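You operate a simulated robot arm through the tools that you are given. There is no shell and no other tool. Be economical: measure what you need, move in short steps, check, and stop when the job is done.

You run a simulated two-armed robot. Do the job below in one go: nothing can be reset, and whatever is moved stays where it is left.

JOB
Take the tank polish on the fitting bench top and put it away on the side tray top. Stack the tub labelled "grease" from the fitting bench top on top of the tub that says "seal". Take the board primer on the fitting bench top and put it away on the cab trolley top. Pick up the scale brush with one hand, pass it to the other hand and put it on the narrow table top. Take the shine pad on the touch-up bench top and put it away on the white table top. Fetch the panel spray and stand it on top of the black drain jug. Put the cleat file on top of the mesh nest. The order is free. Set down upright: shine pad, panel spray.

It is judged by the outcome, as a careful person would: the job done as asked, and still so three seconds after it is handed in. It fails if anything else is knocked over, pushed out of place, dropped, spilled or broken. A push-on lid holds only when it is set on centred and level and pressed home; a screw cap is set on level and turned clockwise until tight.

ROBOT AND FRAMES
Two 7-joint arms with two-finger parallel grippers on one trunk, on a base that drives. Base frame: it is fixed to the floor where the robot stands at the start and does not move with it; the origin is under the middle of the robot, x ahead of it, y to its left, z up. Lengths are in m, angles in rad, forces in N, time in s.
The left shoulder is at the start at [0.05, 0.168, 1.207], the right one opposite. Places, roughly: board primer [0.75, 1, 1]; cab trolley top [-3, -6.2, 0.8]; cleat file (15x4x10 cm) [-1.4, 0.9, 0.8]; drain jug (11x23x15 cm) [-1.2, -0.6, 0.8]; flange paste tub, gland sealant tub, pivot grease  [0.5, 0.25, 1]; mesh nest (19x15x5 cm) [-1.5, 0.5, 0.8]; narrow table top [-1.4, -0.7, 0.8]; panel spray [-1.5, 1, 0.75]; scale brush (9x5x12 cm) [-0.1, 2.6, 0.8]; shine pad (8x8x11 cm) [-1.3, 2.5, 0.9]; side tray top [-7.7, -5, 1]; tank polish [0.5, 0.25, 1]; white table top [0.6, -2.9, 0.6]. Payload 1.57 kg a hand.
The tool frame of a hand sits at the grasp point between the pads (the TCP): z along the fingers, y along the line on which they close. The tips reach 0.03 m beyond it. Largest opening 0.08 m; finger width 0.017, thickness 0.012; the body of the gripper, 0.04 by 0.082 m, starts 0.08 m behind the TCP.
Orientation is that of the tool frame in the base frame, as [roll, pitch, yaw] about the fixed x, y, z axes, in that order (R = Rz(yaw) Ry(pitch) Rx(roll)). With the fingers straight down and closing along the base's y, the tool's x points along the base's -x, its y along +y and its z along -z.

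CONTROLS
- The arms move only by the tool servo_tool. It takes "left_series", "right_series" or both (then of equal length, played together; a hand with none holds still); each is a list of rows, each an object (a shift or turn left out is 0, a gripper value left out holds the last) with "xyz": the shift along the base's x, y, z in m, a list of three; "dr": the turn, a rotation vector about the base's x, y, z in rad, a list of three; "fingers": the gripper command, from -1 (shut) to 1 (fully open), values between in proportion. In form: [{"xyz": [dx, dy, dz], "dr": [ax, ay, az], "fingers": fingers}, ...]. A call has 1 to 10 rows; each row is the pose to reach, as a shift and turn from the pose commanded when the call began. Rows are played at 5 a second. More than 0.05 m and 0.15 rad between two rows, or a gripper value outside its range, and nothing of the call is played. A pose out of reach is approached as far as the arm can. The call stops where the force on the tool passes 40 N (or 10 N more than at its start, if that is more) or the arm is blocked; 0.2 s more then pass. The fingers move at their own pace (about 0.045 m/s each) and stop on an object; they squeeze with about 30 N. The grip force told is the motor's: it shows also when the fingers shut on nothing. Time passes only in rows, and 0.2 s behind the last, so rows that repeat a pose let the fingers close. It gives the time, the measured TCP pose, the force on the tool (base axes), the opening and the grip force at its end, in the units of the frame above (readings bear some noise), with the torque about the TCP (base axes, N m) and any sound that the robot's microphone picked up.
- Cameras (640 x 400 px; columns grow to the right, rows downward): "scene" is now at [0.113, 0.0027, 1.4044]; the picture's right is [0.20, -0.98, 0.00], its down [-0.62, -0.13, -0.78] and it looks along [0.76, 0.16, -0.63] (base axes); focal length 272 px, centre (320, 200). "left" rides on the left gripper at [0.072, 0.007, -0.122] in its tool frame; the picture's right is [-0.09, 1.00, 0.00], its down [-0.84, -0.08, -0.54] and it looks along [-0.54, -0.05, 0.84] (tool axes); focal length 238 px, centre (320, 200). "right" rides on the right gripper at [0.072, -0.007, -0.122] in its tool frame; the picture's right is [0.09, 1.00, 0.00], its down [-0.84, 0.08, -0.54] and it looks along [-0.54, 0.05, 0.84] (tool axes); focal length 238 px, centre (320, 200). There is no depth. A picture from a camera that has moved, and an enlarged one, comes with that camera's place and axes in the base frame and with its lens. The place of the scene camera against the robot may be out by one fixed shift of up to 0.025 m in any direction.
- camera(camera): a new picture of that camera. No time passes.
- lift_body(by): slides the trunk up (or, below 0, down) by that many m; the arms and the scene camera ride with it, the base frame stays. It gives what a move gives, with no picture.
- drive_base(legs): drives the robot by 1 to 6 legs, each [ahead, left, turn to the left] in m, m and rad, along the robot's own axes; the way and the turn of a leg run together, so that a leg with both is an arc; at most 1.5 m and 3.142 rad a leg. The arms and the cameras ride along, it lands a little off, and it stops where it bumps. It gives what a move gives.
- aim_head(pan, tilt): turns the head with the scene camera to pan (to the left, within 1.396 rad either way) and tilt (down, from -0.506 to 1.204), counted from straight ahead of the robot. It gives what a move gives.
- enlarge(camera, box): a new picture of the part [left, top, right, bottom] of that camera's present view, enlarged. No time passes.
- job_done(): hands the job in; it is judged then, once.

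Work in short steps. Places have to be worked out from the pictures, the camera data and where the tool is seen: move nearer, look again, correct. Check each grasp and each placing, and mend what went wrong. You have 217 turns and 220 pictures in all, those below and enlarged ones among them. Open the grippers and draw the arms clear of the work before you hand the job in, unless the task says otherwise.

The tools are called after "Request:" as name(argument=value, ...) on one line, values as JSON. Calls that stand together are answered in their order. servo_tool: Moves the arms, as the interface text tells. Its arguments: {"type":"object","properties":{"left_series":{"type":"array","items":{"type":"object","properties":{"xyz":{"type":"array","items":{"type":"number"}},"dr":{"type":"array","items":{"type":"number"}},"fingers":{"type":"number"}}}},"right_series":{"type":"array","items":{"type":"object","properties":{"xyz":{"type":"array","items":{"type":"number"}},"dr":{"type":"array","items":{"type":"number"}},"fingers":{"type":"number"}}}}},"required":[]} The other tools are called the same way: lift_body (by) slides the trunk up or down; drive_base (legs) drives the base; aim_head (pan, tilt) turns the head that bears the scene camera; camera (camera) takes a picture; enlarge (camera, box) takes an enlarged picture of a part of a camera's view; job_done () hands the job in.

At the start:

```text
t: 0.0
left_tcp_pos: [0.363, 0.315, 1.2097]
left_tcp_rot: [3.14, 0.002, -3.14]
left_wrist_force: [-0.6, -0.8, 0.3]
left_moment: [-0.02, -0.03, 0.04]
left_grip_width: 0.0799
left_finger_force: 0.1
right_tcp_pos: [0.41, 0.0354, 1.1079]
right_tcp_rot: [-3.141, 0.001, 3.14]
right_wrist_force: [0.1, 0.2, -0.3]
right_moment: [0.01, -0.01, -0.02]
right_grip_width: 0.08
right_finger_force: 0.0
trunk travel left (down, up): [-0.375, 0.068]
robot x, y, heading: [-0.003, 0.0008, -0.001]
head pan, tilt: [0.206, 0.682]
```

scene: 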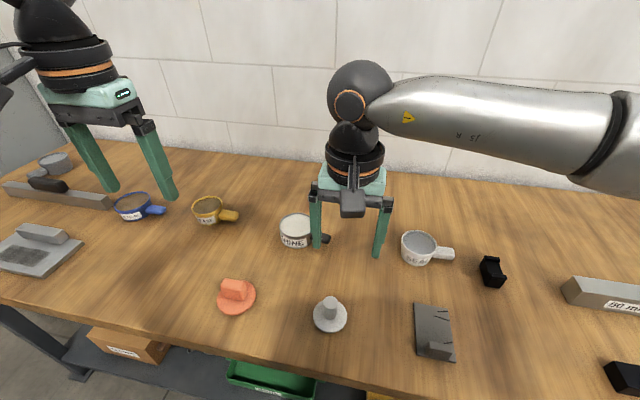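
right: 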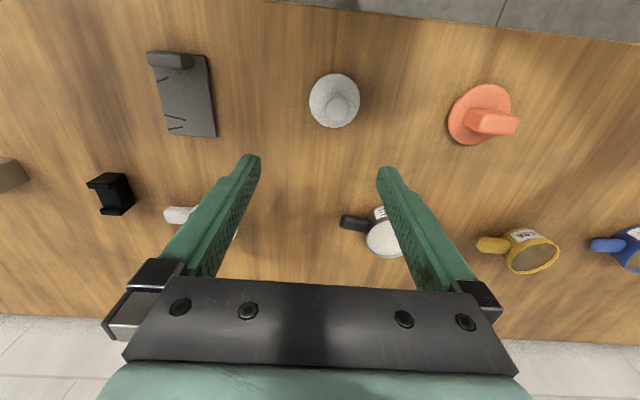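
left: 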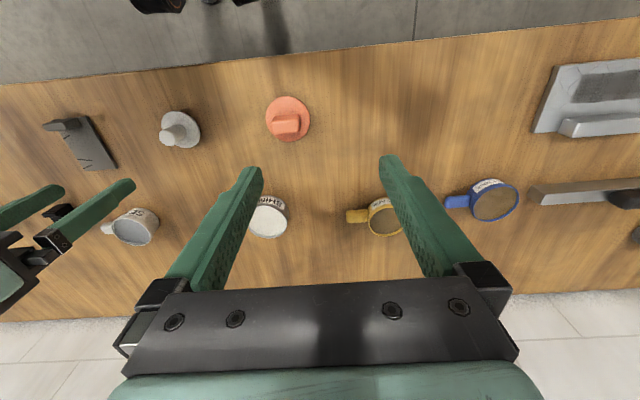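

The bench shows four handled tubs plus other items; I enlarge the labels to read them.

Request:
enlarge(camera="scene", box=[0, 130, 260, 292])

Request:
enlarge(camera="scene", box=[260, 190, 520, 352])

Request:
enlarge(camera="scene", box=[440, 200, 640, 400])

```text
2.46 times, centred on (130, 211) of scene
camera zoom: at [0.113, 0.0027, 1.4044], right [0.2, -0.98, 0.0], down [-0.62, -0.13, -0.78], along [0.76, 0.16, -0.63], focal length 670 px, centre (788, 173)
```

zoom: 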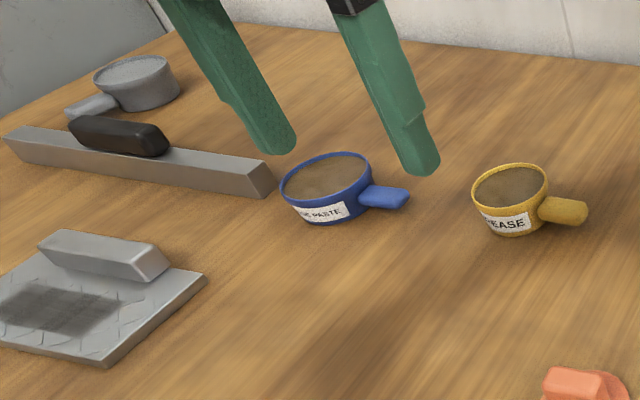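

```text
2.46 times, centred on (390, 271) of scene
camera zoom: at [0.113, 0.0027, 1.4044], right [0.2, -0.98, 0.0], down [-0.62, -0.13, -0.78], along [0.76, 0.16, -0.63], focal length 670 px, centre (148, 25)
```

zoom: 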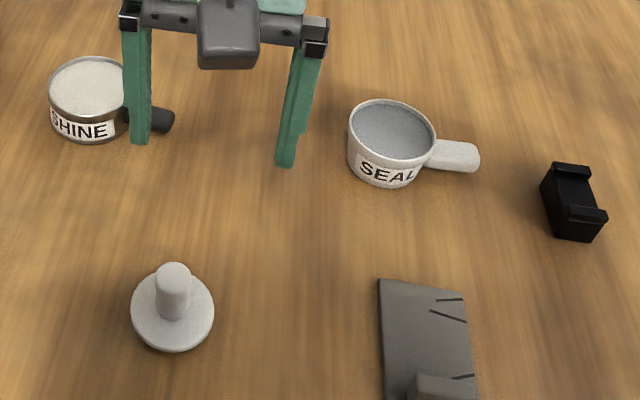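

```text
2.00 times, centred on (540, 300) of scene
camera zoom: at [0.113, 0.0027, 1.4044], right [0.2, -0.98, 0.0], down [-0.62, -0.13, -0.78], along [0.76, 0.16, -0.63], focal length 545 px, centre (-120, 0)
```

zoom: 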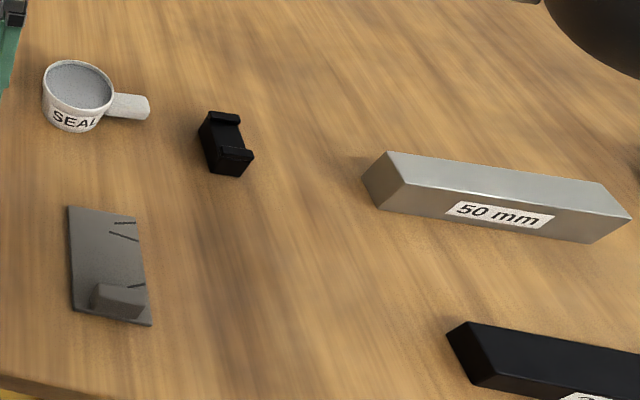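

Yellow is "grease", grey-white is "SEAL", white with dark handle says "SHINE" (likely the tank polish). I look to the left end of the bench.

Request:
aim_head(pan=0.9, tilt=0.5)

Request:
camera(camera="scene")

Request:
aim_head(pan=-0.6, tilt=0.5)

Request:
camera(camera="scene")

```text
t: 1.1
left_tcp_pos: [0.3643, 0.3164, 1.2095]
left_tcp_rot: [3.141, 0.0, -3.14]
left_wrist_force: [-0.1, 0.4, 0.1]
left_moment: [-0.02, -0.01, 0.01]
left_grip_width: 0.0801
left_finger_force: 0.1
right_tcp_pos: [0.409, 0.0353, 1.107]
right_tcp_rot: [3.141, 0.001, 3.141]
right_wrist_force: [-0.3, 0.1, 1.0]
right_moment: [0.01, 0.0, -0.01]
right_grip_width: 0.0801
right_finger_force: 0.1
trunk travel left (down, up): [-0.375, 0.068]
robot x, y, heading: [-0.0002, -0.0033, 0.003]
head pan, tilt: [0.901, 0.499]
```

```text
213 pictures are left
camera scene: at [0.0858, 0.0566, 1.4207], right [0.78, -0.62, 0.0], down [-0.3, -0.38, -0.88], along [0.55, 0.69, -0.48], focal length 272 px, centre (320, 200)
```

scene: 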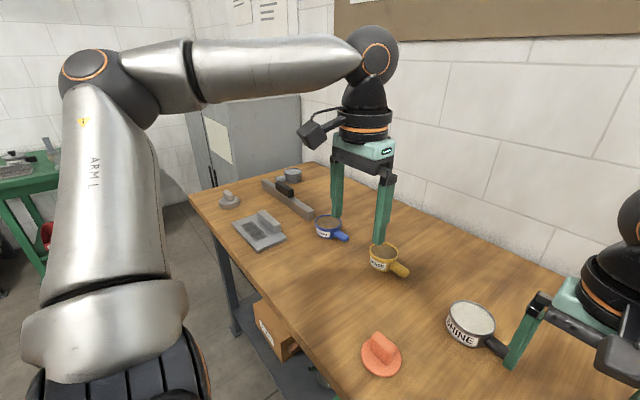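

```text
t: 2.7
left_tcp_pos: [0.3638, 0.3166, 1.21]
left_tcp_rot: [-3.141, -0.001, -3.14]
left_wrist_force: [-0.7, 0.2, -0.3]
left_moment: [0.0, 0.0, 0.01]
left_grip_width: 0.08
left_finger_force: 0.1
right_tcp_pos: [0.4088, 0.0353, 1.1081]
right_tcp_rot: [-3.141, 0.001, -3.142]
right_wrist_force: [-0.3, 0.4, -0.4]
right_moment: [-0.01, 0.04, -0.02]
right_grip_width: 0.08
right_finger_force: 0.0
trunk travel left (down, up): [-0.375, 0.068]
robot x, y, heading: [-0.0004, 0.0029, 0.008]
head pan, tilt: [-0.6, 0.499]
```

```text
212 pictures are left
camera scene: at [0.1043, -0.0661, 1.4207], right [-0.56, -0.83, 0.0], down [-0.4, 0.27, -0.88], along [0.72, -0.5, -0.48], focal length 272 px, centre (320, 200)
```

scene: 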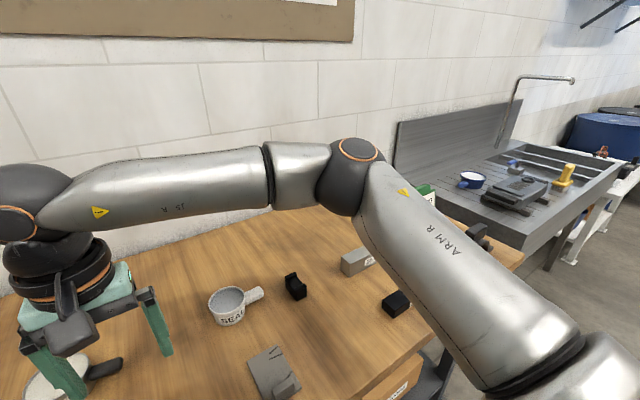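

Positions: grease ≈(0.73,0.53) handle toward −y, seal ≈(0.70,−0.17), shine ≈(0.68,0.20), a grey tub far left (primer probably). I drive left and ahead to reach them and look closely.

Request:
drive_base(legs=[[0.0, 0.3, 0.0], [0.12, 0.0, 0.0]])

Request:
aim_head(pan=0.35, tilt=0.75)

Request:
camera(camera="scene")

Request:
camera(camera="left")

```text
t: 5.6
left_tcp_pos: [0.438, 0.6164, 1.2086]
left_tcp_rot: [3.141, 0.0, 3.141]
left_wrist_force: [0.3, -0.2, 0.1]
left_moment: [0.01, -0.02, 0.0]
left_grip_width: 0.0801
left_finger_force: 0.0
right_tcp_pos: [0.4827, 0.335, 1.1081]
right_tcp_rot: [-3.141, 0.0, 3.139]
right_wrist_force: [-0.4, 0.9, -0.1]
right_moment: [0.06, 0.0, -0.01]
right_grip_width: 0.0801
right_finger_force: 0.1
trunk travel left (down, up): [-0.375, 0.068]
robot x, y, heading: [0.0727, 0.2981, 0.001]
head pan, tilt: [-0.6, 0.499]
stopped in leg 2: the robot was blocked; the commanded pose is now the measured one
```

```text
t: 6.8
left_tcp_pos: [0.4379, 0.6152, 1.209]
left_tcp_rot: [3.141, 0.0, -3.141]
left_wrist_force: [-0.1, 0.0, -0.6]
left_moment: [-0.03, 0.01, 0.02]
left_grip_width: 0.0802
left_finger_force: 0.0
right_tcp_pos: [0.484, 0.3351, 1.107]
right_tcp_rot: [3.141, -0.001, 3.139]
right_wrist_force: [-0.2, 0.1, 0.2]
right_moment: [0.01, 0.03, -0.01]
right_grip_width: 0.0801
right_finger_force: 0.0
trunk travel left (down, up): [-0.375, 0.068]
robot x, y, heading: [0.0718, 0.2997, -0.002]
head pan, tilt: [0.351, 0.75]
```

```text
211 pictures are left
camera scene: at [0.1812, 0.3139, 1.3987], right [0.34, -0.94, 0.0], down [-0.64, -0.23, -0.73], along [0.69, 0.25, -0.68], focal length 272 px, centre (320, 200)
```

scene: 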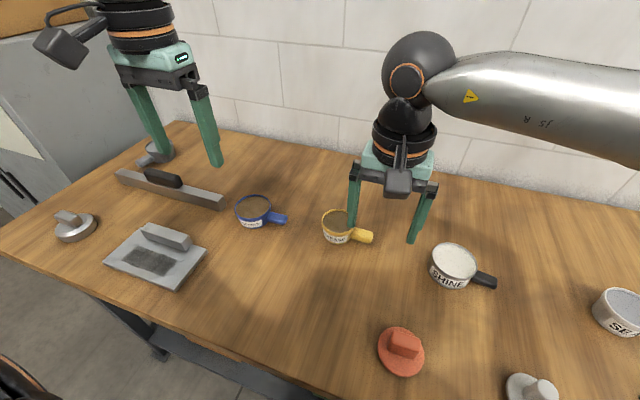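

```text
210 pictures are left
camera left: at [0.3655, 0.6216, 1.3314], right [0.09, 1.0, 0.0], down [0.84, -0.08, 0.54], along [0.54, -0.05, -0.84], focal length 238 px, centre (320, 200)
```

left: 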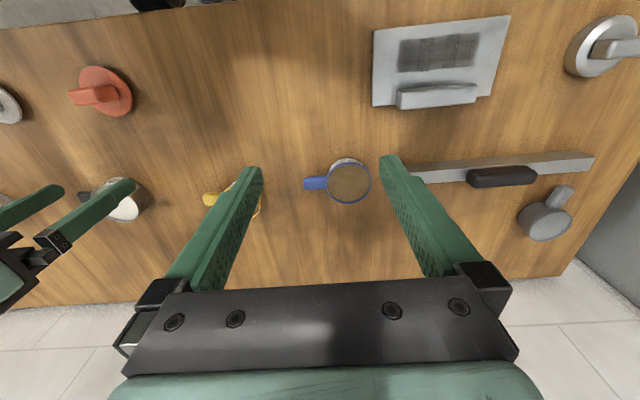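

Triangulating the three views puts the tub rims at z≈0.915 (bench ≈0.86), grease ≈(0.61,0.43) with handle at (0.61,0.365), seal ≈(0.59,−0.14), shine ≈(0.59,0.16). I move the right hand aside and the left over the grease handle, turning it.

Request:
servo_tool(left_series=[{"xyz": [0.02, -0.02, 0], "dr": [0, 0, 0.15]}, {"xyz": [0.035, -0.045, 0], "dr": [0, 0, 0.3]}, {"xyz": [0.05, -0.07, 0], "dr": [0, 0, 0.45]}, {"xyz": [0.07, -0.1, -0.02], "dr": [0, 0, 0.6]}, {"xyz": [0.09, -0.13, -0.04], "dr": [0, 0, 0.75]}, {"xyz": [0.11, -0.16, -0.06], "dr": [0, 0, 0.9]}, {"xyz": [0.13, -0.19, -0.08], "dr": [0, 0, 1.05]}, {"xyz": [0.15, -0.22, -0.1], "dr": [0, 0, 1.2]}, {"xyz": [0.174, -0.25, -0.12], "dr": [0, 0, 1.35]}, {"xyz": [0.174, -0.25, -0.12], "dr": [0, 0, 1.5]}], right_series=[{"xyz": [0, -0.035, 0]}, {"xyz": [0, -0.07, 0]}, {"xyz": [0, -0.105, 0]}, {"xyz": [0, -0.14, 0]}, {"xyz": [0, -0.175, 0]}, {"xyz": [0, -0.21, 0]}, {"xyz": [0, -0.245, 0]}, {"xyz": [0, -0.28, 0]}, {"xyz": [0, -0.31, 0]}, {"xyz": [0, -0.32, 0]}])

Request:
camera(camera="left")

Request:
camera(camera="scene")

```text
t: 9.0
left_tcp_pos: [0.543, 0.4562, 1.09]
left_tcp_rot: [-3.14, -0.003, -1.639]
left_wrist_force: [-0.2, 0.6, 0.1]
left_moment: [0.06, -0.06, 0.02]
left_grip_width: 0.08
left_finger_force: 0.0
left hand out of reach, approached as far as the arm can: row 6, 7, 8, 9, 10
right_tcp_pos: [0.4844, 0.0139, 1.1051]
right_tcp_rot: [-3.141, -0.001, 3.136]
right_wrist_force: [0.8, 0.3, 0.2]
right_moment: [0.0, 0.0, 0.0]
right_grip_width: 0.0798
right_finger_force: 0.1
trunk travel left (down, up): [-0.375, 0.068]
robot x, y, heading: [0.0743, 0.3026, -0.006]
head pan, tilt: [0.351, 0.75]
```

```text
209 pictures are left
camera left: at [0.5308, 0.3844, 1.2126], right [-0.99, 0.16, 0.0], down [0.13, 0.83, 0.54], along [0.09, 0.53, -0.84], focal length 238 px, centre (320, 200)
```

left: 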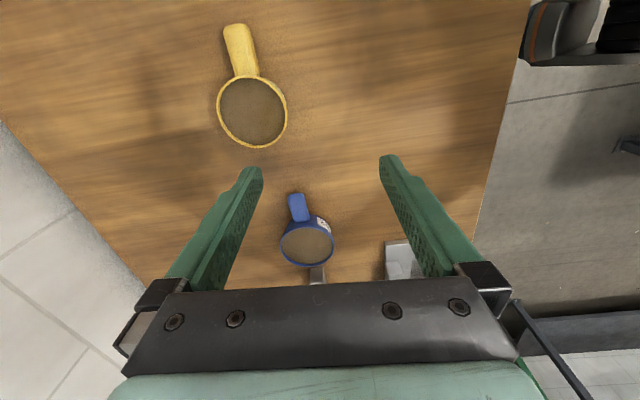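

```text
208 pictures are left
camera scene: at [0.1812, 0.314, 1.3987], right [0.34, -0.94, 0.0], down [-0.64, -0.23, -0.73], along [0.69, 0.25, -0.68], focal length 272 px, centre (320, 200)
```

scene: 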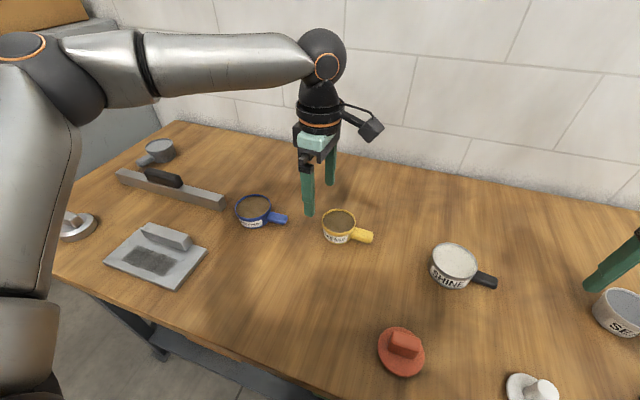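

The inward crossing seems to limit the arm; I drive right a bit so the handle lies on the left side of the robot, then try again.

Request:
drive_base(legs=[[0.0, -0.16, 0.0]])

Request:
servo_tool(left_series=[{"xyz": [0.03, 0.03, 0], "dr": [0, 0, 0.07]}, {"xyz": [0.06, 0.06, -0.02], "dr": [0, 0, 0.07]}])

Request:
camera(camera="left")

```text
t: 10.4
left_tcp_pos: [0.5423, 0.2927, 1.0915]
left_tcp_rot: [-3.139, -0.002, -1.64]
left_wrist_force: [-0.3, 0.6, 0.9]
left_moment: [0.04, -0.01, 0.03]
left_grip_width: 0.0799
left_finger_force: 0.0
right_tcp_pos: [0.4827, -0.1493, 1.1053]
right_tcp_rot: [3.138, -0.003, 3.138]
right_wrist_force: [1.1, 0.3, -0.2]
right_moment: [0.02, -0.01, -0.01]
right_grip_width: 0.0799
right_finger_force: 0.2
trunk travel left (down, up): [-0.375, 0.068]
robot x, y, heading: [0.0707, 0.1374, -0.002]
head pan, tilt: [0.351, 0.75]
```

```text
t: 11.0
left_tcp_pos: [0.6005, 0.3569, 1.0702]
left_tcp_rot: [-3.139, -0.005, -1.572]
left_wrist_force: [0.3, 0.9, 1.7]
left_moment: [-0.02, 0.03, 0.01]
left_grip_width: 0.0803
left_finger_force: 0.1
left hand out of reach, approached as far as the arm can: row 2
right_tcp_pos: [0.4831, -0.1475, 1.106]
right_tcp_rot: [3.142, -0.003, 3.136]
right_wrist_force: [-0.4, 0.0, 0.0]
right_moment: [-0.02, -0.01, 0.01]
right_grip_width: 0.0798
right_finger_force: 0.1
trunk travel left (down, up): [-0.375, 0.068]
robot x, y, heading: [0.0721, 0.1355, -0.004]
head pan, tilt: [0.351, 0.75]
```

```text
207 pictures are left
camera left: at [0.5925, 0.2849, 1.1935], right [-1.0, 0.09, 0.0], down [0.08, 0.84, 0.54], along [0.05, 0.54, -0.84], focal length 238 px, centre (320, 200)
```

left: 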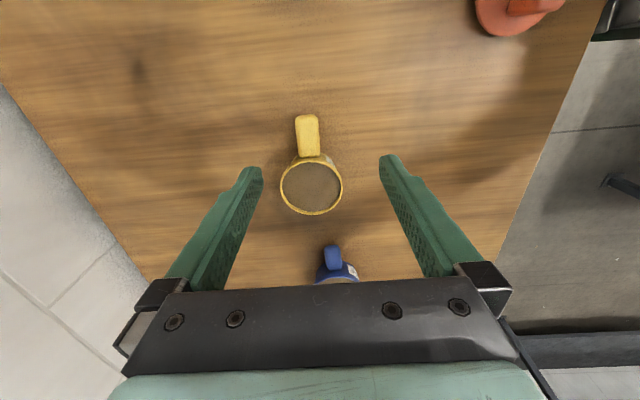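

Handle centre computed at (0.617,0.376). I go down above it and look again.

Request:
servo_tool(left_series=[{"xyz": [0.005, 0.01, -0.03]}, {"xyz": [0.01, 0.02, -0.06]}, {"xyz": [0.015, 0.021, -0.09]}, {"xyz": [0.015, 0.021, -0.11]}])

Request:
camera(camera="left")

Request:
enlarge(camera="scene", box=[170, 120, 410, 270])

```text
t: 12.0
left_tcp_pos: [0.5918, 0.3896, 0.9715]
left_tcp_rot: [-3.138, -0.001, -1.573]
left_wrist_force: [-0.4, 0.8, 1.0]
left_moment: [-0.03, 0.0, 0.01]
left_grip_width: 0.0801
left_finger_force: 0.2
left hand out of reach, approached as far as the arm can: row 2, 3, 4
right_tcp_pos: [0.4842, -0.1482, 1.1068]
right_tcp_rot: [3.14, -0.001, 3.137]
right_wrist_force: [0.2, 0.2, -0.1]
right_moment: [0.02, -0.01, 0.02]
right_grip_width: 0.08
right_finger_force: 0.0
trunk travel left (down, up): [-0.375, 0.068]
robot x, y, heading: [0.0727, 0.1369, -0.006]
head pan, tilt: [0.351, 0.75]
```

```text
206 pictures are left
camera left: at [0.5841, 0.3175, 1.0939], right [-1.0, 0.09, 0.0], down [0.08, 0.84, 0.54], along [0.05, 0.54, -0.84], focal length 238 px, centre (320, 200)
```

left: 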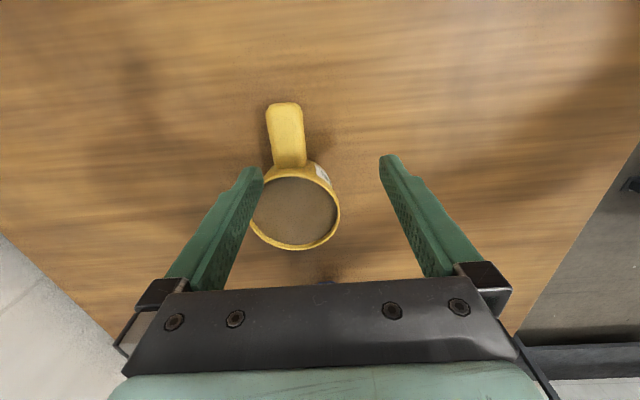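

```text
2.67 times, centred on (290, 195) of scene
camera zoom: at [0.1809, 0.1509, 1.3987], right [0.34, -0.94, 0.0], down [-0.64, -0.23, -0.73], along [0.69, 0.25, -0.68], focal length 726 px, centre (400, 213)
```

zoom: 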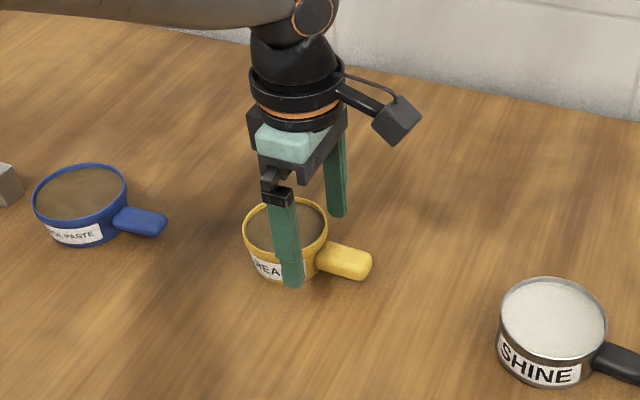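

The arm is at its reach limit at this trunk height; I raise both hands, then lower the trunk 0.2 to extend horizontal reach.

Request:
servo_tool(left_series=[{"xyz": [0, 0, 0.04]}, {"xyz": [0, 0, 0.08]}, {"xyz": [0, -0.01, 0.12]}, {"xyz": [0, -0.015, 0.16]}], right_series=[{"xyz": [-0.03, 0, 0.035]}, {"xyz": [-0.06, 0, 0.07]}, {"xyz": [-0.09, 0, 0.1]}, {"xyz": [-0.12, 0, 0.14]}])

Request:
lift_body(by=-0.2)

```text
t: 13.0
left_tcp_pos: [0.5919, 0.3743, 1.1335]
left_tcp_rot: [-3.139, -0.001, -1.571]
left_wrist_force: [0.0, 0.1, 0.2]
left_moment: [-0.04, -0.04, 0.0]
left_grip_width: 0.0801
left_finger_force: 0.0
right_tcp_pos: [0.3622, -0.1487, 1.2465]
right_tcp_rot: [3.141, -0.002, 3.141]
right_wrist_force: [0.3, -0.5, -0.1]
right_moment: [0.04, -0.05, -0.03]
right_grip_width: 0.08
right_finger_force: 0.1
trunk travel left (down, up): [-0.375, 0.068]
robot x, y, heading: [0.0746, 0.1379, -0.006]
head pan, tilt: [0.351, 0.75]
```

```text
t: 15.2
left_tcp_pos: [0.593, 0.3752, 0.9335]
left_tcp_rot: [-3.139, -0.002, -1.57]
left_wrist_force: [-0.4, -0.5, 0.0]
left_moment: [-0.01, 0.01, -0.03]
left_grip_width: 0.0801
left_finger_force: 0.0
right_tcp_pos: [0.3632, -0.1488, 1.0455]
right_tcp_rot: [-3.141, 0.0, 3.137]
right_wrist_force: [-0.3, -0.1, -0.6]
right_moment: [0.01, 0.0, 0.02]
right_grip_width: 0.0799
right_finger_force: 0.1
trunk travel left (down, up): [-0.175, 0.268]
robot x, y, heading: [0.0723, 0.1396, -0.001]
head pan, tilt: [0.351, 0.75]
```

Now centre over the handle and check with the wrist camera.

Request:
servo_tool(left_series=[{"xyz": [0.012, 0.0, 0]}, {"xyz": [0.024, 0.003, 0.0]}])

Request:
camera(camera="left")

Request:
camera(camera="scene")

```text
t: 15.8
left_tcp_pos: [0.6123, 0.3793, 0.9318]
left_tcp_rot: [-3.138, -0.002, -1.571]
left_wrist_force: [-0.1, 0.3, -0.3]
left_moment: [0.03, -0.01, 0.04]
left_grip_width: 0.08
left_finger_force: 0.0
left hand out of reach, approached as far as the arm can: row 2
right_tcp_pos: [0.363, -0.1482, 1.0449]
right_tcp_rot: [3.141, -0.002, 3.139]
right_wrist_force: [0.1, -0.5, 0.0]
right_moment: [0.01, -0.01, -0.03]
right_grip_width: 0.0801
right_finger_force: 0.2
trunk travel left (down, up): [-0.175, 0.268]
robot x, y, heading: [0.0748, 0.1365, 0.001]
head pan, tilt: [0.351, 0.75]
```

```text
204 pictures are left
camera left: at [0.6037, 0.3069, 1.0542], right [-1.0, 0.09, 0.0], down [0.08, 0.84, 0.54], along [0.05, 0.54, -0.84], focal length 238 px, centre (320, 200)
```

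left: 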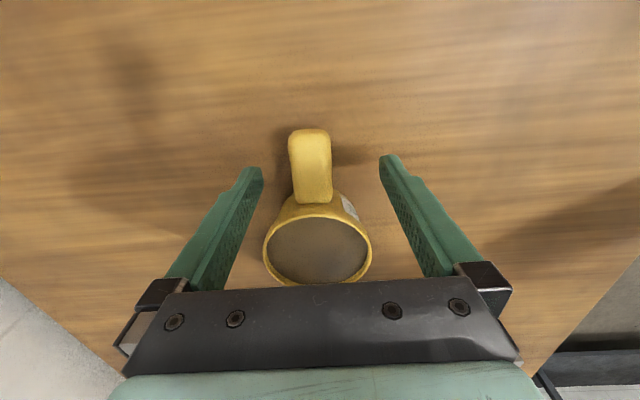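

```text
203 pictures are left
camera scene: at [0.1808, 0.1509, 1.1988], right [0.34, -0.94, 0.0], down [-0.64, -0.23, -0.73], along [0.69, 0.25, -0.68], focal length 272 px, centre (320, 200)
```

scene: 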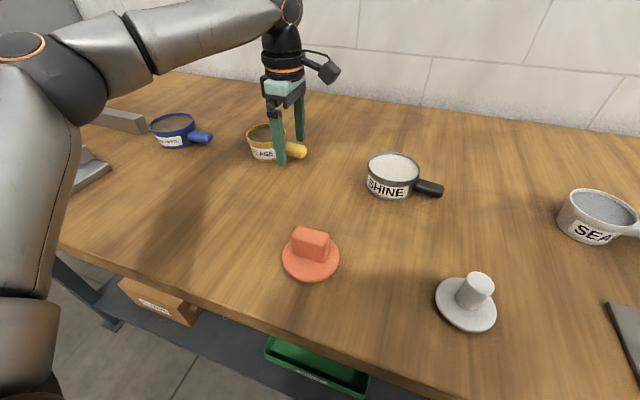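

Handle is between the fingers. I descend to TCP z≈0.92 and close.

Request:
servo_tool(left_series=[{"xyz": [0, 0.002, -0.007]}, {"xyz": [0, 0.003, -0.013]}, {"xyz": [0, 0.003, -0.013], "fingers": -1}, {"xyz": [0, 0.003, -0.013], "fingers": -1}, {"xyz": [0, 0.003, -0.013], "fingers": -1}, {"xyz": [0, 0.003, -0.013], "fingers": -1}])

Request:
camera(camera="left")

```text
t: 17.2
left_tcp_pos: [0.6113, 0.3831, 0.9203]
left_tcp_rot: [-3.138, -0.001, -1.571]
left_wrist_force: [-0.2, 0.5, 0.1]
left_moment: [-0.03, 0.05, -0.03]
left_grip_width: 0.0275
left_finger_force: 21.3
right_tcp_pos: [0.363, -0.1486, 1.0461]
right_tcp_rot: [3.141, -0.001, 3.138]
right_wrist_force: [0.2, -0.7, -0.4]
right_moment: [-0.01, 0.0, 0.02]
right_grip_width: 0.0798
right_finger_force: 0.1
trunk travel left (down, up): [-0.175, 0.268]
robot x, y, heading: [0.0754, 0.137, -0.008]
head pan, tilt: [0.351, 0.75]
```

```text
202 pictures are left
camera left: at [0.6043, 0.3104, 1.042], right [-1.0, 0.09, 0.0], down [0.08, 0.84, 0.54], along [0.05, 0.54, -0.84], focal length 238 px, centre (320, 200)
```

left: 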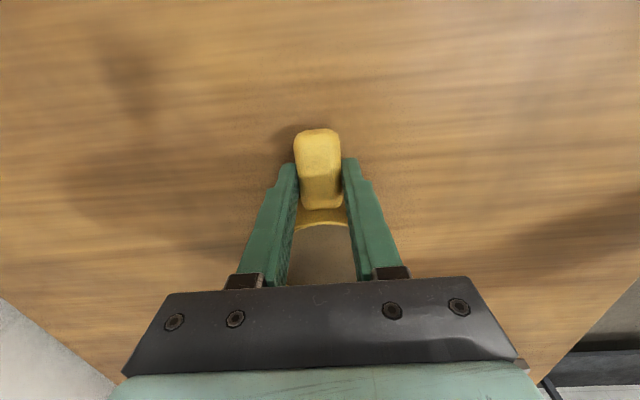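

Gripped (27.5 mm). Lift slightly and read the load and tilt.

Request:
servo_tool(left_series=[{"xyz": [0, 0, 0.01], "fingers": -1}, {"xyz": [0, 0, 0.025], "fingers": -1}, {"xyz": [0, 0, 0.04], "fingers": -1}, {"xyz": [0, 0, 0.04], "fingers": -1}])

Request:
camera(camera="left")

Request:
enlarge(camera="scene", box=[200, 60, 360, 160])

```text
t: 18.2
left_tcp_pos: [0.6087, 0.3842, 0.9602]
left_tcp_rot: [-3.138, -0.002, -1.571]
left_wrist_force: [-0.2, -0.1, 0.6]
left_moment: [0.01, 0.0, 0.01]
left_grip_width: 0.0002
left_finger_force: 21.7
left hand out of reach, approached as far as the arm can: row 3, 4
right_tcp_pos: [0.3637, -0.1474, 1.0457]
right_tcp_rot: [3.141, -0.001, 3.138]
right_wrist_force: [-1.0, -1.2, 0.8]
right_moment: [-0.02, -0.01, 0.01]
right_grip_width: 0.0799
right_finger_force: 0.1
trunk travel left (down, up): [-0.175, 0.268]
robot x, y, heading: [0.0753, 0.1372, -0.003]
head pan, tilt: [0.351, 0.75]
```

```text
201 pictures are left
camera left: at [0.601, 0.3122, 1.0814], right [-1.0, 0.09, 0.0], down [0.08, 0.84, 0.54], along [0.05, 0.54, -0.84], focal length 238 px, centre (320, 200)
```

left: 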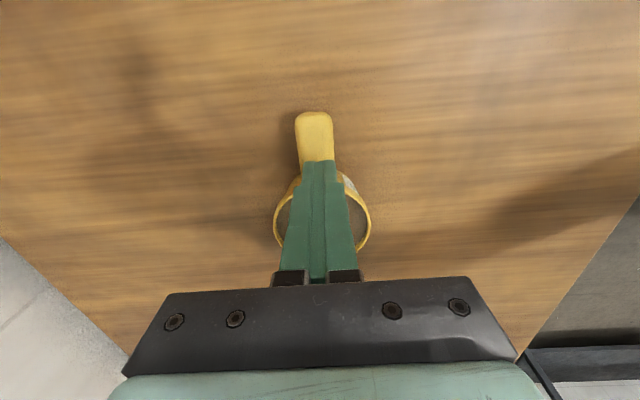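

```text
4.00 times, centred on (280, 110) of scene
camera zoom: at [0.1809, 0.1509, 1.1987], right [0.34, -0.94, 0.0], down [-0.64, -0.23, -0.73], along [0.69, 0.25, -0.68], focal length 1089 px, centre (480, 560)
```

zoom: 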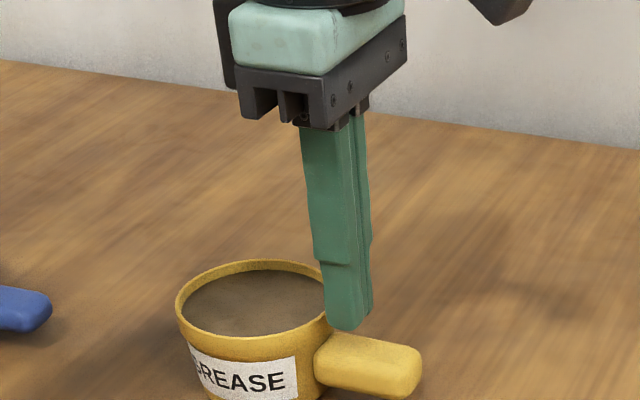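

It slipped off the handle top — the grip was too high. I open, go lower in small steps watching the force.

Request:
servo_tool(left_series=[{"fingers": 0.0}, {"fingers": 0.0}, {"xyz": [0.003, 0, -0.02]}, {"xyz": [0.005, 0, -0.04]}, {"xyz": [0.005, 0, -0.05]}, {"xyz": [0.005, 0, -0.058]}])

Request:
enlarge(camera="scene", box=[200, 90, 360, 190])

```text
t: 19.8
left_tcp_pos: [0.6151, 0.3836, 0.9102]
left_tcp_rot: [-3.124, -0.005, -1.571]
left_wrist_force: [-3.6, 1.4, 13.6]
left_moment: [0.11, 0.54, -0.07]
left_grip_width: 0.0435
left_finger_force: 1.9
right_tcp_pos: [0.3625, -0.1491, 1.045]
right_tcp_rot: [3.138, 0.001, 3.14]
right_wrist_force: [-0.3, -0.5, -0.4]
right_moment: [0.03, -0.01, 0.0]
right_grip_width: 0.0802
right_finger_force: 0.1
trunk travel left (down, up): [-0.175, 0.268]
robot x, y, heading: [0.0738, 0.1378, 0.002]
head pan, tilt: [0.351, 0.75]
stopped in row 6 (left hand): the force on the tool passed its limit (the readings are from after the stop); the commanded pose is now the measured one
```

```text
4.00 times, centred on (280, 140) of scene
camera zoom: at [0.1797, 0.1507, 1.1987], right [0.34, -0.94, 0.0], down [-0.64, -0.23, -0.73], along [0.69, 0.25, -0.68], focal length 1089 px, centre (480, 440)
```

zoom: 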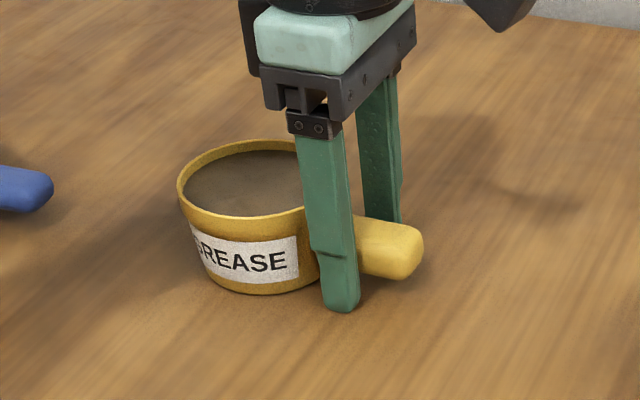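

The bench is touched at tip z≈0.88, so this is the lowest. I back off 2 mm and close here, then lift.

Request:
servo_tool(left_series=[{"xyz": [0, 0, 0.003], "dr": [0, 0, 0]}, {"xyz": [0, 0, 0.003], "fingers": -1}, {"xyz": [0, 0, 0.003], "fingers": -1}, {"xyz": [0, 0, 0.003], "fingers": -1}, {"xyz": [0, 0, 0.007]}, {"xyz": [0, 0, 0.012]}, {"xyz": [0, 0, 0.02]}, {"xyz": [0, 0, 0.028]}, {"xyz": [0, 0, 0.028]}])

Request:
enlarge(camera="scene", box=[200, 70, 360, 170])

```text
t: 21.8
left_tcp_pos: [0.6155, 0.3842, 0.936]
left_tcp_rot: [-3.131, -0.005, -1.568]
left_wrist_force: [0.2, -0.9, -2.7]
left_moment: [-0.13, -0.01, 0.01]
left_grip_width: 0.0278
left_finger_force: 30.2
right_tcp_pos: [0.3638, -0.1471, 1.0453]
right_tcp_rot: [-3.141, -0.001, 3.14]
right_wrist_force: [0.8, -1.1, -0.8]
right_moment: [-0.01, 0.02, 0.01]
right_grip_width: 0.0802
right_finger_force: 0.1
trunk travel left (down, up): [-0.175, 0.268]
robot x, y, heading: [0.0762, 0.1374, -0.003]
head pan, tilt: [0.351, 0.75]
```

```text
4.00 times, centred on (280, 120) of scene
camera zoom: at [0.181, 0.1511, 1.1987], right [0.34, -0.94, 0.0], down [-0.64, -0.23, -0.73], along [0.69, 0.25, -0.68], focal length 1089 px, centre (480, 520)
```

zoom: 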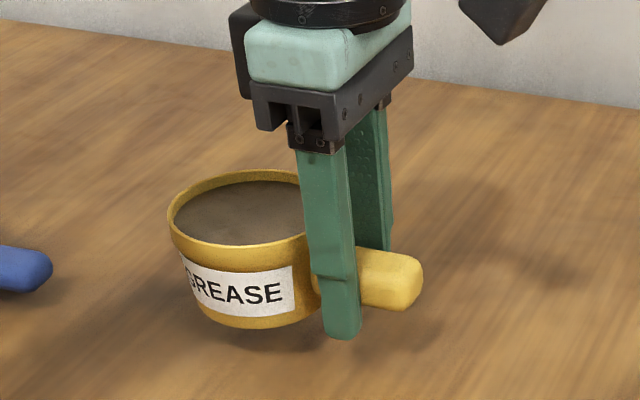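

Held level, load ≈2.7 N. Raise 0.1 and drive right 0.57 to bring it above the seal tub; then look.

Request:
servo_tool(left_series=[{"xyz": [0, 0, 0.02]}, {"xyz": [0, 0, 0.04]}, {"xyz": [-0.005, 0, 0.06]}, {"xyz": [-0.01, 0, 0.08]}, {"xyz": [-0.015, 0, 0.1]}])

Request:
drive_base(legs=[[0.0, -0.57, 0.0]])

Request:
camera(camera="scene")

Request:
camera(camera="left")

```text
t: 23.0
left_tcp_pos: [0.5826, 0.3927, 1.0396]
left_tcp_rot: [-3.127, -0.005, -1.568]
left_wrist_force: [0.5, -1.1, -1.5]
left_moment: [-0.08, -0.03, 0.0]
left_grip_width: 0.028
left_finger_force: 30.0
left hand out of reach, approached as far as the arm can: row 2, 3, 4, 5
right_tcp_pos: [0.3629, -0.1476, 1.0462]
right_tcp_rot: [-3.141, 0.0, 3.14]
right_wrist_force: [0.9, 0.3, -0.6]
right_moment: [-0.01, -0.01, 0.01]
right_grip_width: 0.0801
right_finger_force: 0.0
trunk travel left (down, up): [-0.175, 0.268]
robot x, y, heading: [0.0721, 0.1345, 0.002]
head pan, tilt: [0.351, 0.75]
```

```text
t: 26.3
left_tcp_pos: [0.5803, -0.1572, 1.0377]
left_tcp_rot: [-3.126, -0.005, -1.562]
left_wrist_force: [0.5, 0.5, -2.4]
left_moment: [-0.12, 0.01, 0.0]
left_grip_width: 0.0279
left_finger_force: 29.7
right_tcp_pos: [0.3662, -0.7003, 1.0455]
right_tcp_rot: [-3.14, 0.001, -3.136]
right_wrist_force: [0.0, -0.4, -0.4]
right_moment: [-0.02, -0.01, 0.0]
right_grip_width: 0.0797
right_finger_force: 0.1
trunk travel left (down, up): [-0.175, 0.268]
robot x, y, heading: [0.0733, -0.418, 0.004]
head pan, tilt: [0.351, 0.75]
stopped in leg 1: the robot was blocked; the commanded pose is now the measured one
```

```text
197 pictures are left
camera scene: at [0.181, -0.4018, 1.1987], right [0.35, -0.94, 0.0], down [-0.64, -0.24, -0.73], along [0.69, 0.26, -0.68], focal length 272 px, centre (320, 200)
```

scene: 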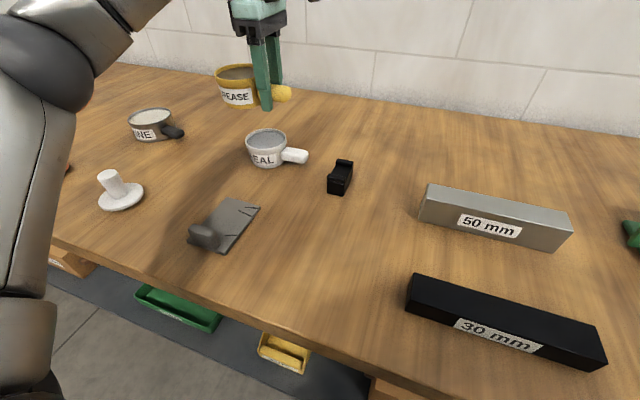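

```text
196 pictures are left
camera left: at [0.5729, -0.2295, 1.1601], right [-1.0, 0.08, -0.01], down [0.06, 0.84, 0.54], along [0.06, 0.54, -0.84], focal length 238 px, centre (320, 200)
```

left: 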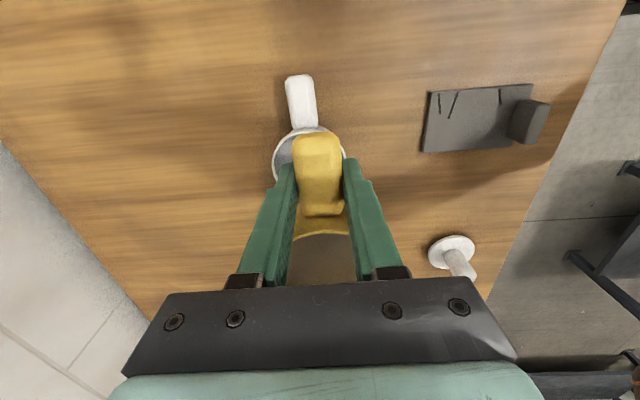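

Base stopped slightly early at something on the right, which is close enough. Seal centre ≈(0.597,−0.128) and the grease cup centre is ~0.055 beyond the TCP in +y, so I target TCP (0.595,−0.183), first at z≈0.98.

Request:
servo_tool(left_series=[{"xyz": [0.006, -0.01, -0.015]}, {"xyz": [0.01, -0.02, -0.03]}, {"xyz": [0.015, -0.026, -0.045]}, {"xyz": [0.015, -0.026, -0.06]}])

Request:
camera(camera="left")

Request:
enlarge(camera="scene", box=[200, 60, 360, 180])

```text
t: 27.3
left_tcp_pos: [0.5934, -0.184, 0.9772]
left_tcp_rot: [-3.127, -0.008, -1.562]
left_wrist_force: [-0.9, -1.1, -2.2]
left_moment: [-0.09, 0.04, 0.03]
left_grip_width: 0.028
left_finger_force: 29.9
left hand out of reach, approached as far as the arm can: row 1, 2, 3
right_tcp_pos: [0.3661, -0.6998, 1.0454]
right_tcp_rot: [3.141, -0.002, -3.137]
right_wrist_force: [0.8, 0.5, 0.8]
right_moment: [0.01, -0.03, 0.0]
right_grip_width: 0.0801
right_finger_force: 0.0
trunk travel left (down, up): [-0.175, 0.268]
robot x, y, heading: [0.0762, -0.4158, 0.007]
head pan, tilt: [0.351, 0.75]
```

```text
195 pictures are left
camera left: at [0.5858, -0.2556, 1.0997], right [-1.0, 0.08, -0.02], down [0.06, 0.84, 0.54], along [0.06, 0.53, -0.84], focal length 238 px, centre (320, 200)
```

left: 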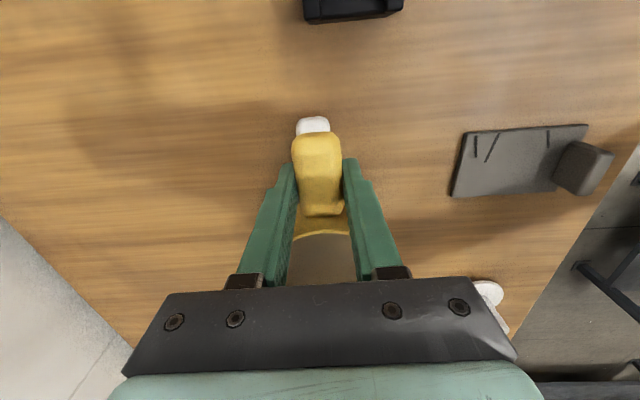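

```text
3.33 times, centred on (280, 120) of scene
camera zoom: at [0.181, -0.4019, 1.1987], right [0.35, -0.94, 0.0], down [-0.64, -0.24, -0.73], along [0.69, 0.26, -0.68], focal length 908 px, centre (453, 467)
```

zoom: 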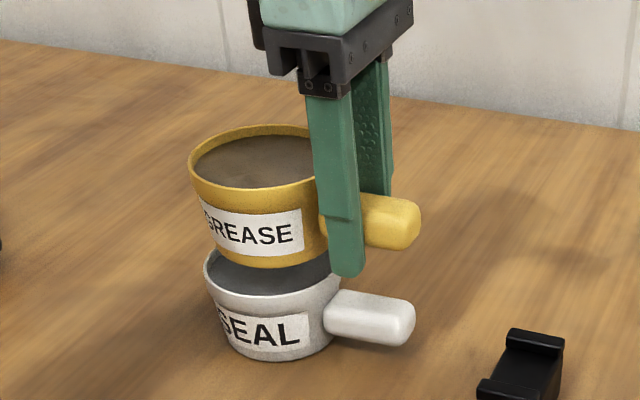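

Nearly aligned. I lower another 2 cm, nudge +y 3 mm, and check alignment again.

Request:
servo_tool(left_series=[{"xyz": [0.002, 0.002, -0.01]}, {"xyz": [0.004, 0.003, -0.02]}, {"xyz": [0.004, 0.003, -0.02]}])

Request:
enlarge(camera="scene", box=[220, 80, 330, 170])

```text
t: 28.1
left_tcp_pos: [0.6006, -0.1816, 0.9581]
left_tcp_rot: [-3.128, -0.008, -1.563]
left_wrist_force: [0.2, -0.2, -1.9]
left_moment: [-0.07, 0.01, 0.0]
left_grip_width: 0.0278
left_finger_force: 30.1
right_tcp_pos: [0.3661, -0.6985, 1.046]
right_tcp_rot: [3.141, -0.003, -3.137]
right_wrist_force: [0.3, -0.8, 0.4]
right_moment: [-0.02, 0.01, -0.01]
right_grip_width: 0.0797
right_finger_force: 0.0
trunk travel left (down, up): [-0.175, 0.268]
robot x, y, heading: [0.0742, -0.4177, 0.006]
head pan, tilt: [0.351, 0.75]
```

```text
4.44 times, centred on (275, 125) of scene
camera zoom: at [0.181, -0.4019, 1.1987], right [0.35, -0.94, 0.0], down [-0.64, -0.24, -0.73], along [0.69, 0.26, -0.68], focal length 1210 px, centre (520, 533)
```

zoom: 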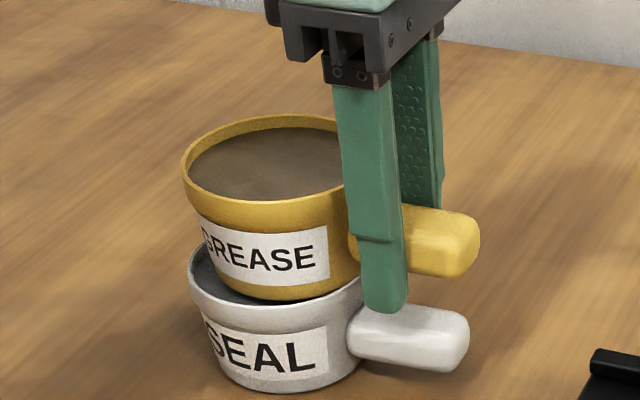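

Depth alignment looks good; I shift +4 mm in y and lower till contact.

Request:
servo_tool(left_series=[{"xyz": [0, 0.004, 0]}, {"xyz": [0, 0.004, -0.004]}, {"xyz": [0, 0.004, -0.007]}, {"xyz": [0, 0.004, -0.01]}])

Request:
enlarge(camera="scene", box=[220, 80, 330, 170])

```text
t: 29.1
left_tcp_pos: [0.5989, -0.1791, 0.9507]
left_tcp_rot: [-3.121, -0.009, -1.563]
left_wrist_force: [2.9, -2.8, 21.6]
left_moment: [0.47, 0.19, 0.04]
left_grip_width: 0.0279
left_finger_force: 29.7
right_tcp_pos: [0.3649, -0.7016, 1.0451]
right_tcp_rot: [3.14, 0.0, -3.137]
right_wrist_force: [0.7, 0.9, 0.7]
right_moment: [-0.01, 0.01, 0.0]
right_grip_width: 0.0798
right_finger_force: 0.1
trunk travel left (down, up): [-0.175, 0.268]
robot x, y, heading: [0.0734, -0.4183, 0.005]
head pan, tilt: [0.351, 0.75]
```

```text
4.44 times, centred on (275, 125) of scene
camera zoom: at [0.1794, -0.4031, 1.1992], right [0.35, -0.94, 0.0], down [-0.64, -0.24, -0.73], along [0.69, 0.26, -0.68], focal length 1210 px, centre (520, 533)
```

zoom: 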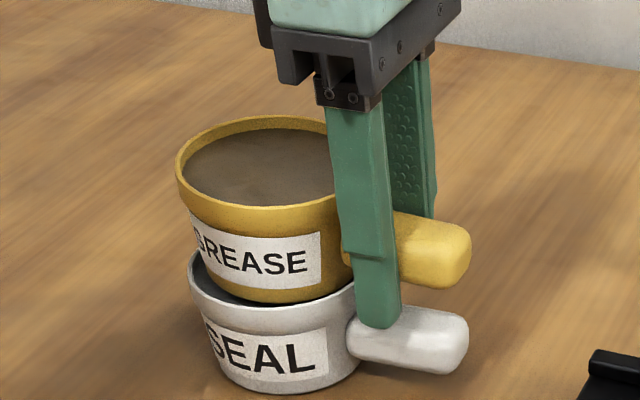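

Contact (21 N), base appears centred on the rim. I release a little and look before withdrawing.

Request:
servo_tool(left_series=[{"xyz": [0, 0, 0.002]}, {"xyz": [0, 0, 0.002], "fingers": -0.1}, {"xyz": [0, 0, 0.002], "fingers": 0.1}, {"xyz": [0, 0, 0.002], "fingers": 0.1}])

Request:
enlarge(camera="scene", box=[220, 80, 330, 170])

```text
t: 30.1
left_tcp_pos: [0.6005, -0.1778, 0.9494]
left_tcp_rot: [-3.129, -0.006, -1.562]
left_wrist_force: [0.8, 0.0, -0.4]
left_moment: [0.0, 0.04, 0.02]
left_grip_width: 0.044
left_finger_force: 0.0
right_tcp_pos: [0.3656, -0.7001, 1.0449]
right_tcp_rot: [3.141, 0.0, -3.137]
right_wrist_force: [0.0, 1.0, -0.2]
right_moment: [0.0, 0.03, 0.0]
right_grip_width: 0.0799
right_finger_force: 0.0
trunk travel left (down, up): [-0.175, 0.268]
robot x, y, heading: [0.0734, -0.4139, 0.006]
head pan, tilt: [0.351, 0.75]
```

```text
4.44 times, centred on (275, 125) of scene
camera zoom: at [0.1808, -0.402, 1.1987], right [0.35, -0.94, 0.0], down [-0.64, -0.24, -0.73], along [0.69, 0.26, -0.68], focal length 1210 px, centre (520, 533)
```

zoom: 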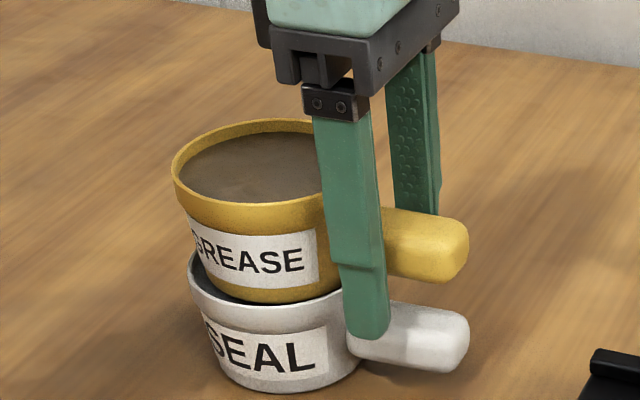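

It stands. I withdraw straight up and inspect.

Request:
servo_tool(left_series=[{"xyz": [0, 0, 0.02]}, {"xyz": [-0.01, 0, 0.05]}, {"xyz": [-0.03, -0.02, 0.09]}, {"xyz": [-0.05, -0.04, 0.13]}])

Request:
enlarge(camera="scene", box=[220, 80, 330, 170])

Request:
camera(camera="left")

```text
t: 31.1
left_tcp_pos: [0.5341, -0.2002, 1.0706]
left_tcp_rot: [-3.125, -0.007, -1.56]
left_wrist_force: [0.8, -0.3, 0.6]
left_moment: [-0.03, 0.01, 0.02]
left_grip_width: 0.0439
left_finger_force: 0.1
left hand out of reach, approached as far as the arm can: row 3, 4
right_tcp_pos: [0.3647, -0.6988, 1.0454]
right_tcp_rot: [3.139, 0.001, -3.135]
right_wrist_force: [-0.7, 0.9, 0.7]
right_moment: [0.01, 0.01, -0.03]
right_grip_width: 0.0796
right_finger_force: 0.1
trunk travel left (down, up): [-0.175, 0.268]
robot x, y, heading: [0.0765, -0.42, 0.008]
head pan, tilt: [0.351, 0.75]
```

```text
4.44 times, centred on (275, 125) of scene
camera zoom: at [0.1807, -0.402, 1.1987], right [0.35, -0.94, 0.0], down [-0.64, -0.24, -0.73], along [0.69, 0.26, -0.68], focal length 1210 px, centre (520, 533)
```

zoom: 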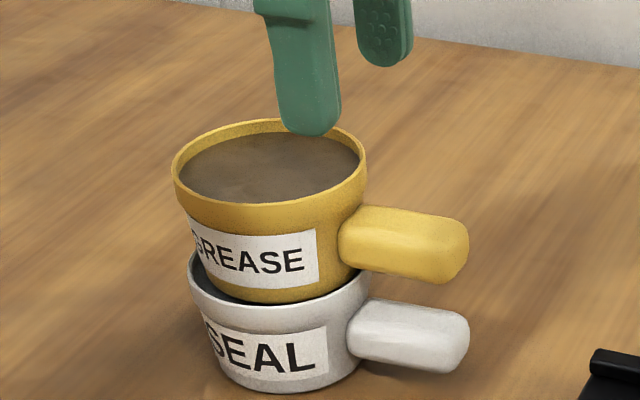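

```text
189 pictures are left
camera left: at [0.5255, -0.2726, 1.1935], right [-1.0, 0.08, -0.02], down [0.06, 0.84, 0.54], along [0.06, 0.53, -0.84], focal length 238 px, centre (320, 200)
```

left: 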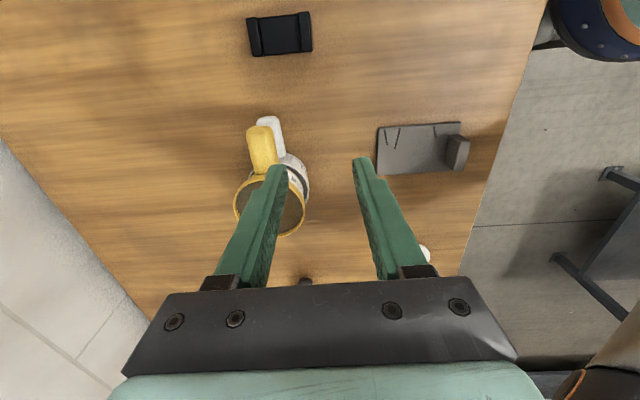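

The stack is centred and stable. Next is the SHINE tub (tank polish): drive left 0.28 to reach its handle with the left hand.

Request:
drive_base(legs=[[0.0, 0.28, 0.0]])

Request:
camera(camera="left")

Request:
camera(camera="scene")

```text
t: 33.1
left_tcp_pos: [0.5333, 0.0785, 1.07]
left_tcp_rot: [-3.125, -0.008, -1.564]
left_wrist_force: [-0.1, 0.0, 0.6]
left_moment: [-0.01, 0.03, 0.01]
left_grip_width: 0.0442
left_finger_force: 0.0
right_tcp_pos: [0.3636, -0.4205, 1.0456]
right_tcp_rot: [-3.14, -0.002, -3.137]
right_wrist_force: [0.2, 0.3, -0.2]
right_moment: [-0.03, -0.02, 0.02]
right_grip_width: 0.0799
right_finger_force: 0.0
trunk travel left (down, up): [-0.175, 0.268]
robot x, y, heading: [0.073, -0.1372, 0.004]
head pan, tilt: [0.351, 0.75]
```

```text
188 pictures are left
camera left: at [0.5244, 0.0066, 1.1933], right [-1.0, 0.09, -0.02], down [0.06, 0.84, 0.54], along [0.06, 0.53, -0.84], focal length 238 px, centre (320, 200)
```

left: 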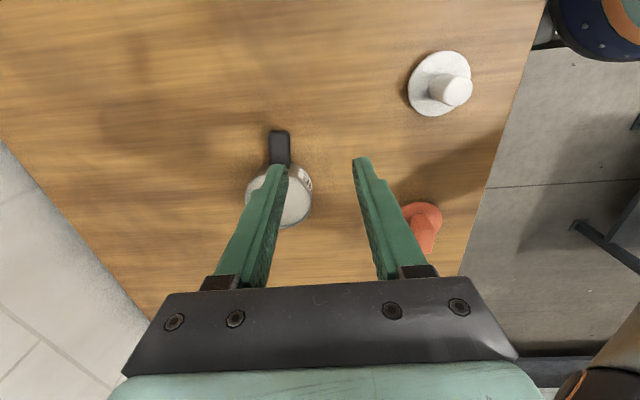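

```text
187 pictures are left
camera scene: at [0.1793, -0.1223, 1.1987], right [0.35, -0.94, 0.0], down [-0.64, -0.24, -0.73], along [0.69, 0.25, -0.68], focal length 272 px, centre (320, 200)
```

scene: 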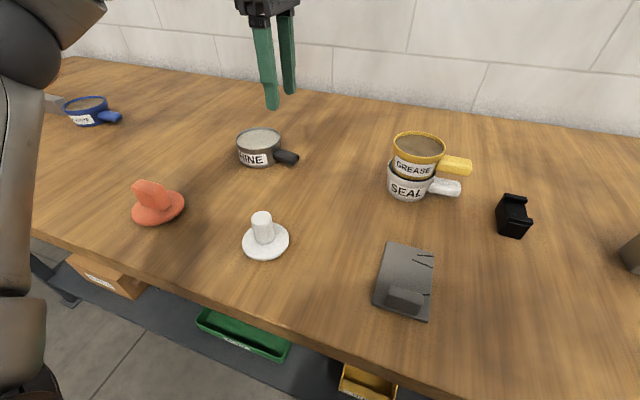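

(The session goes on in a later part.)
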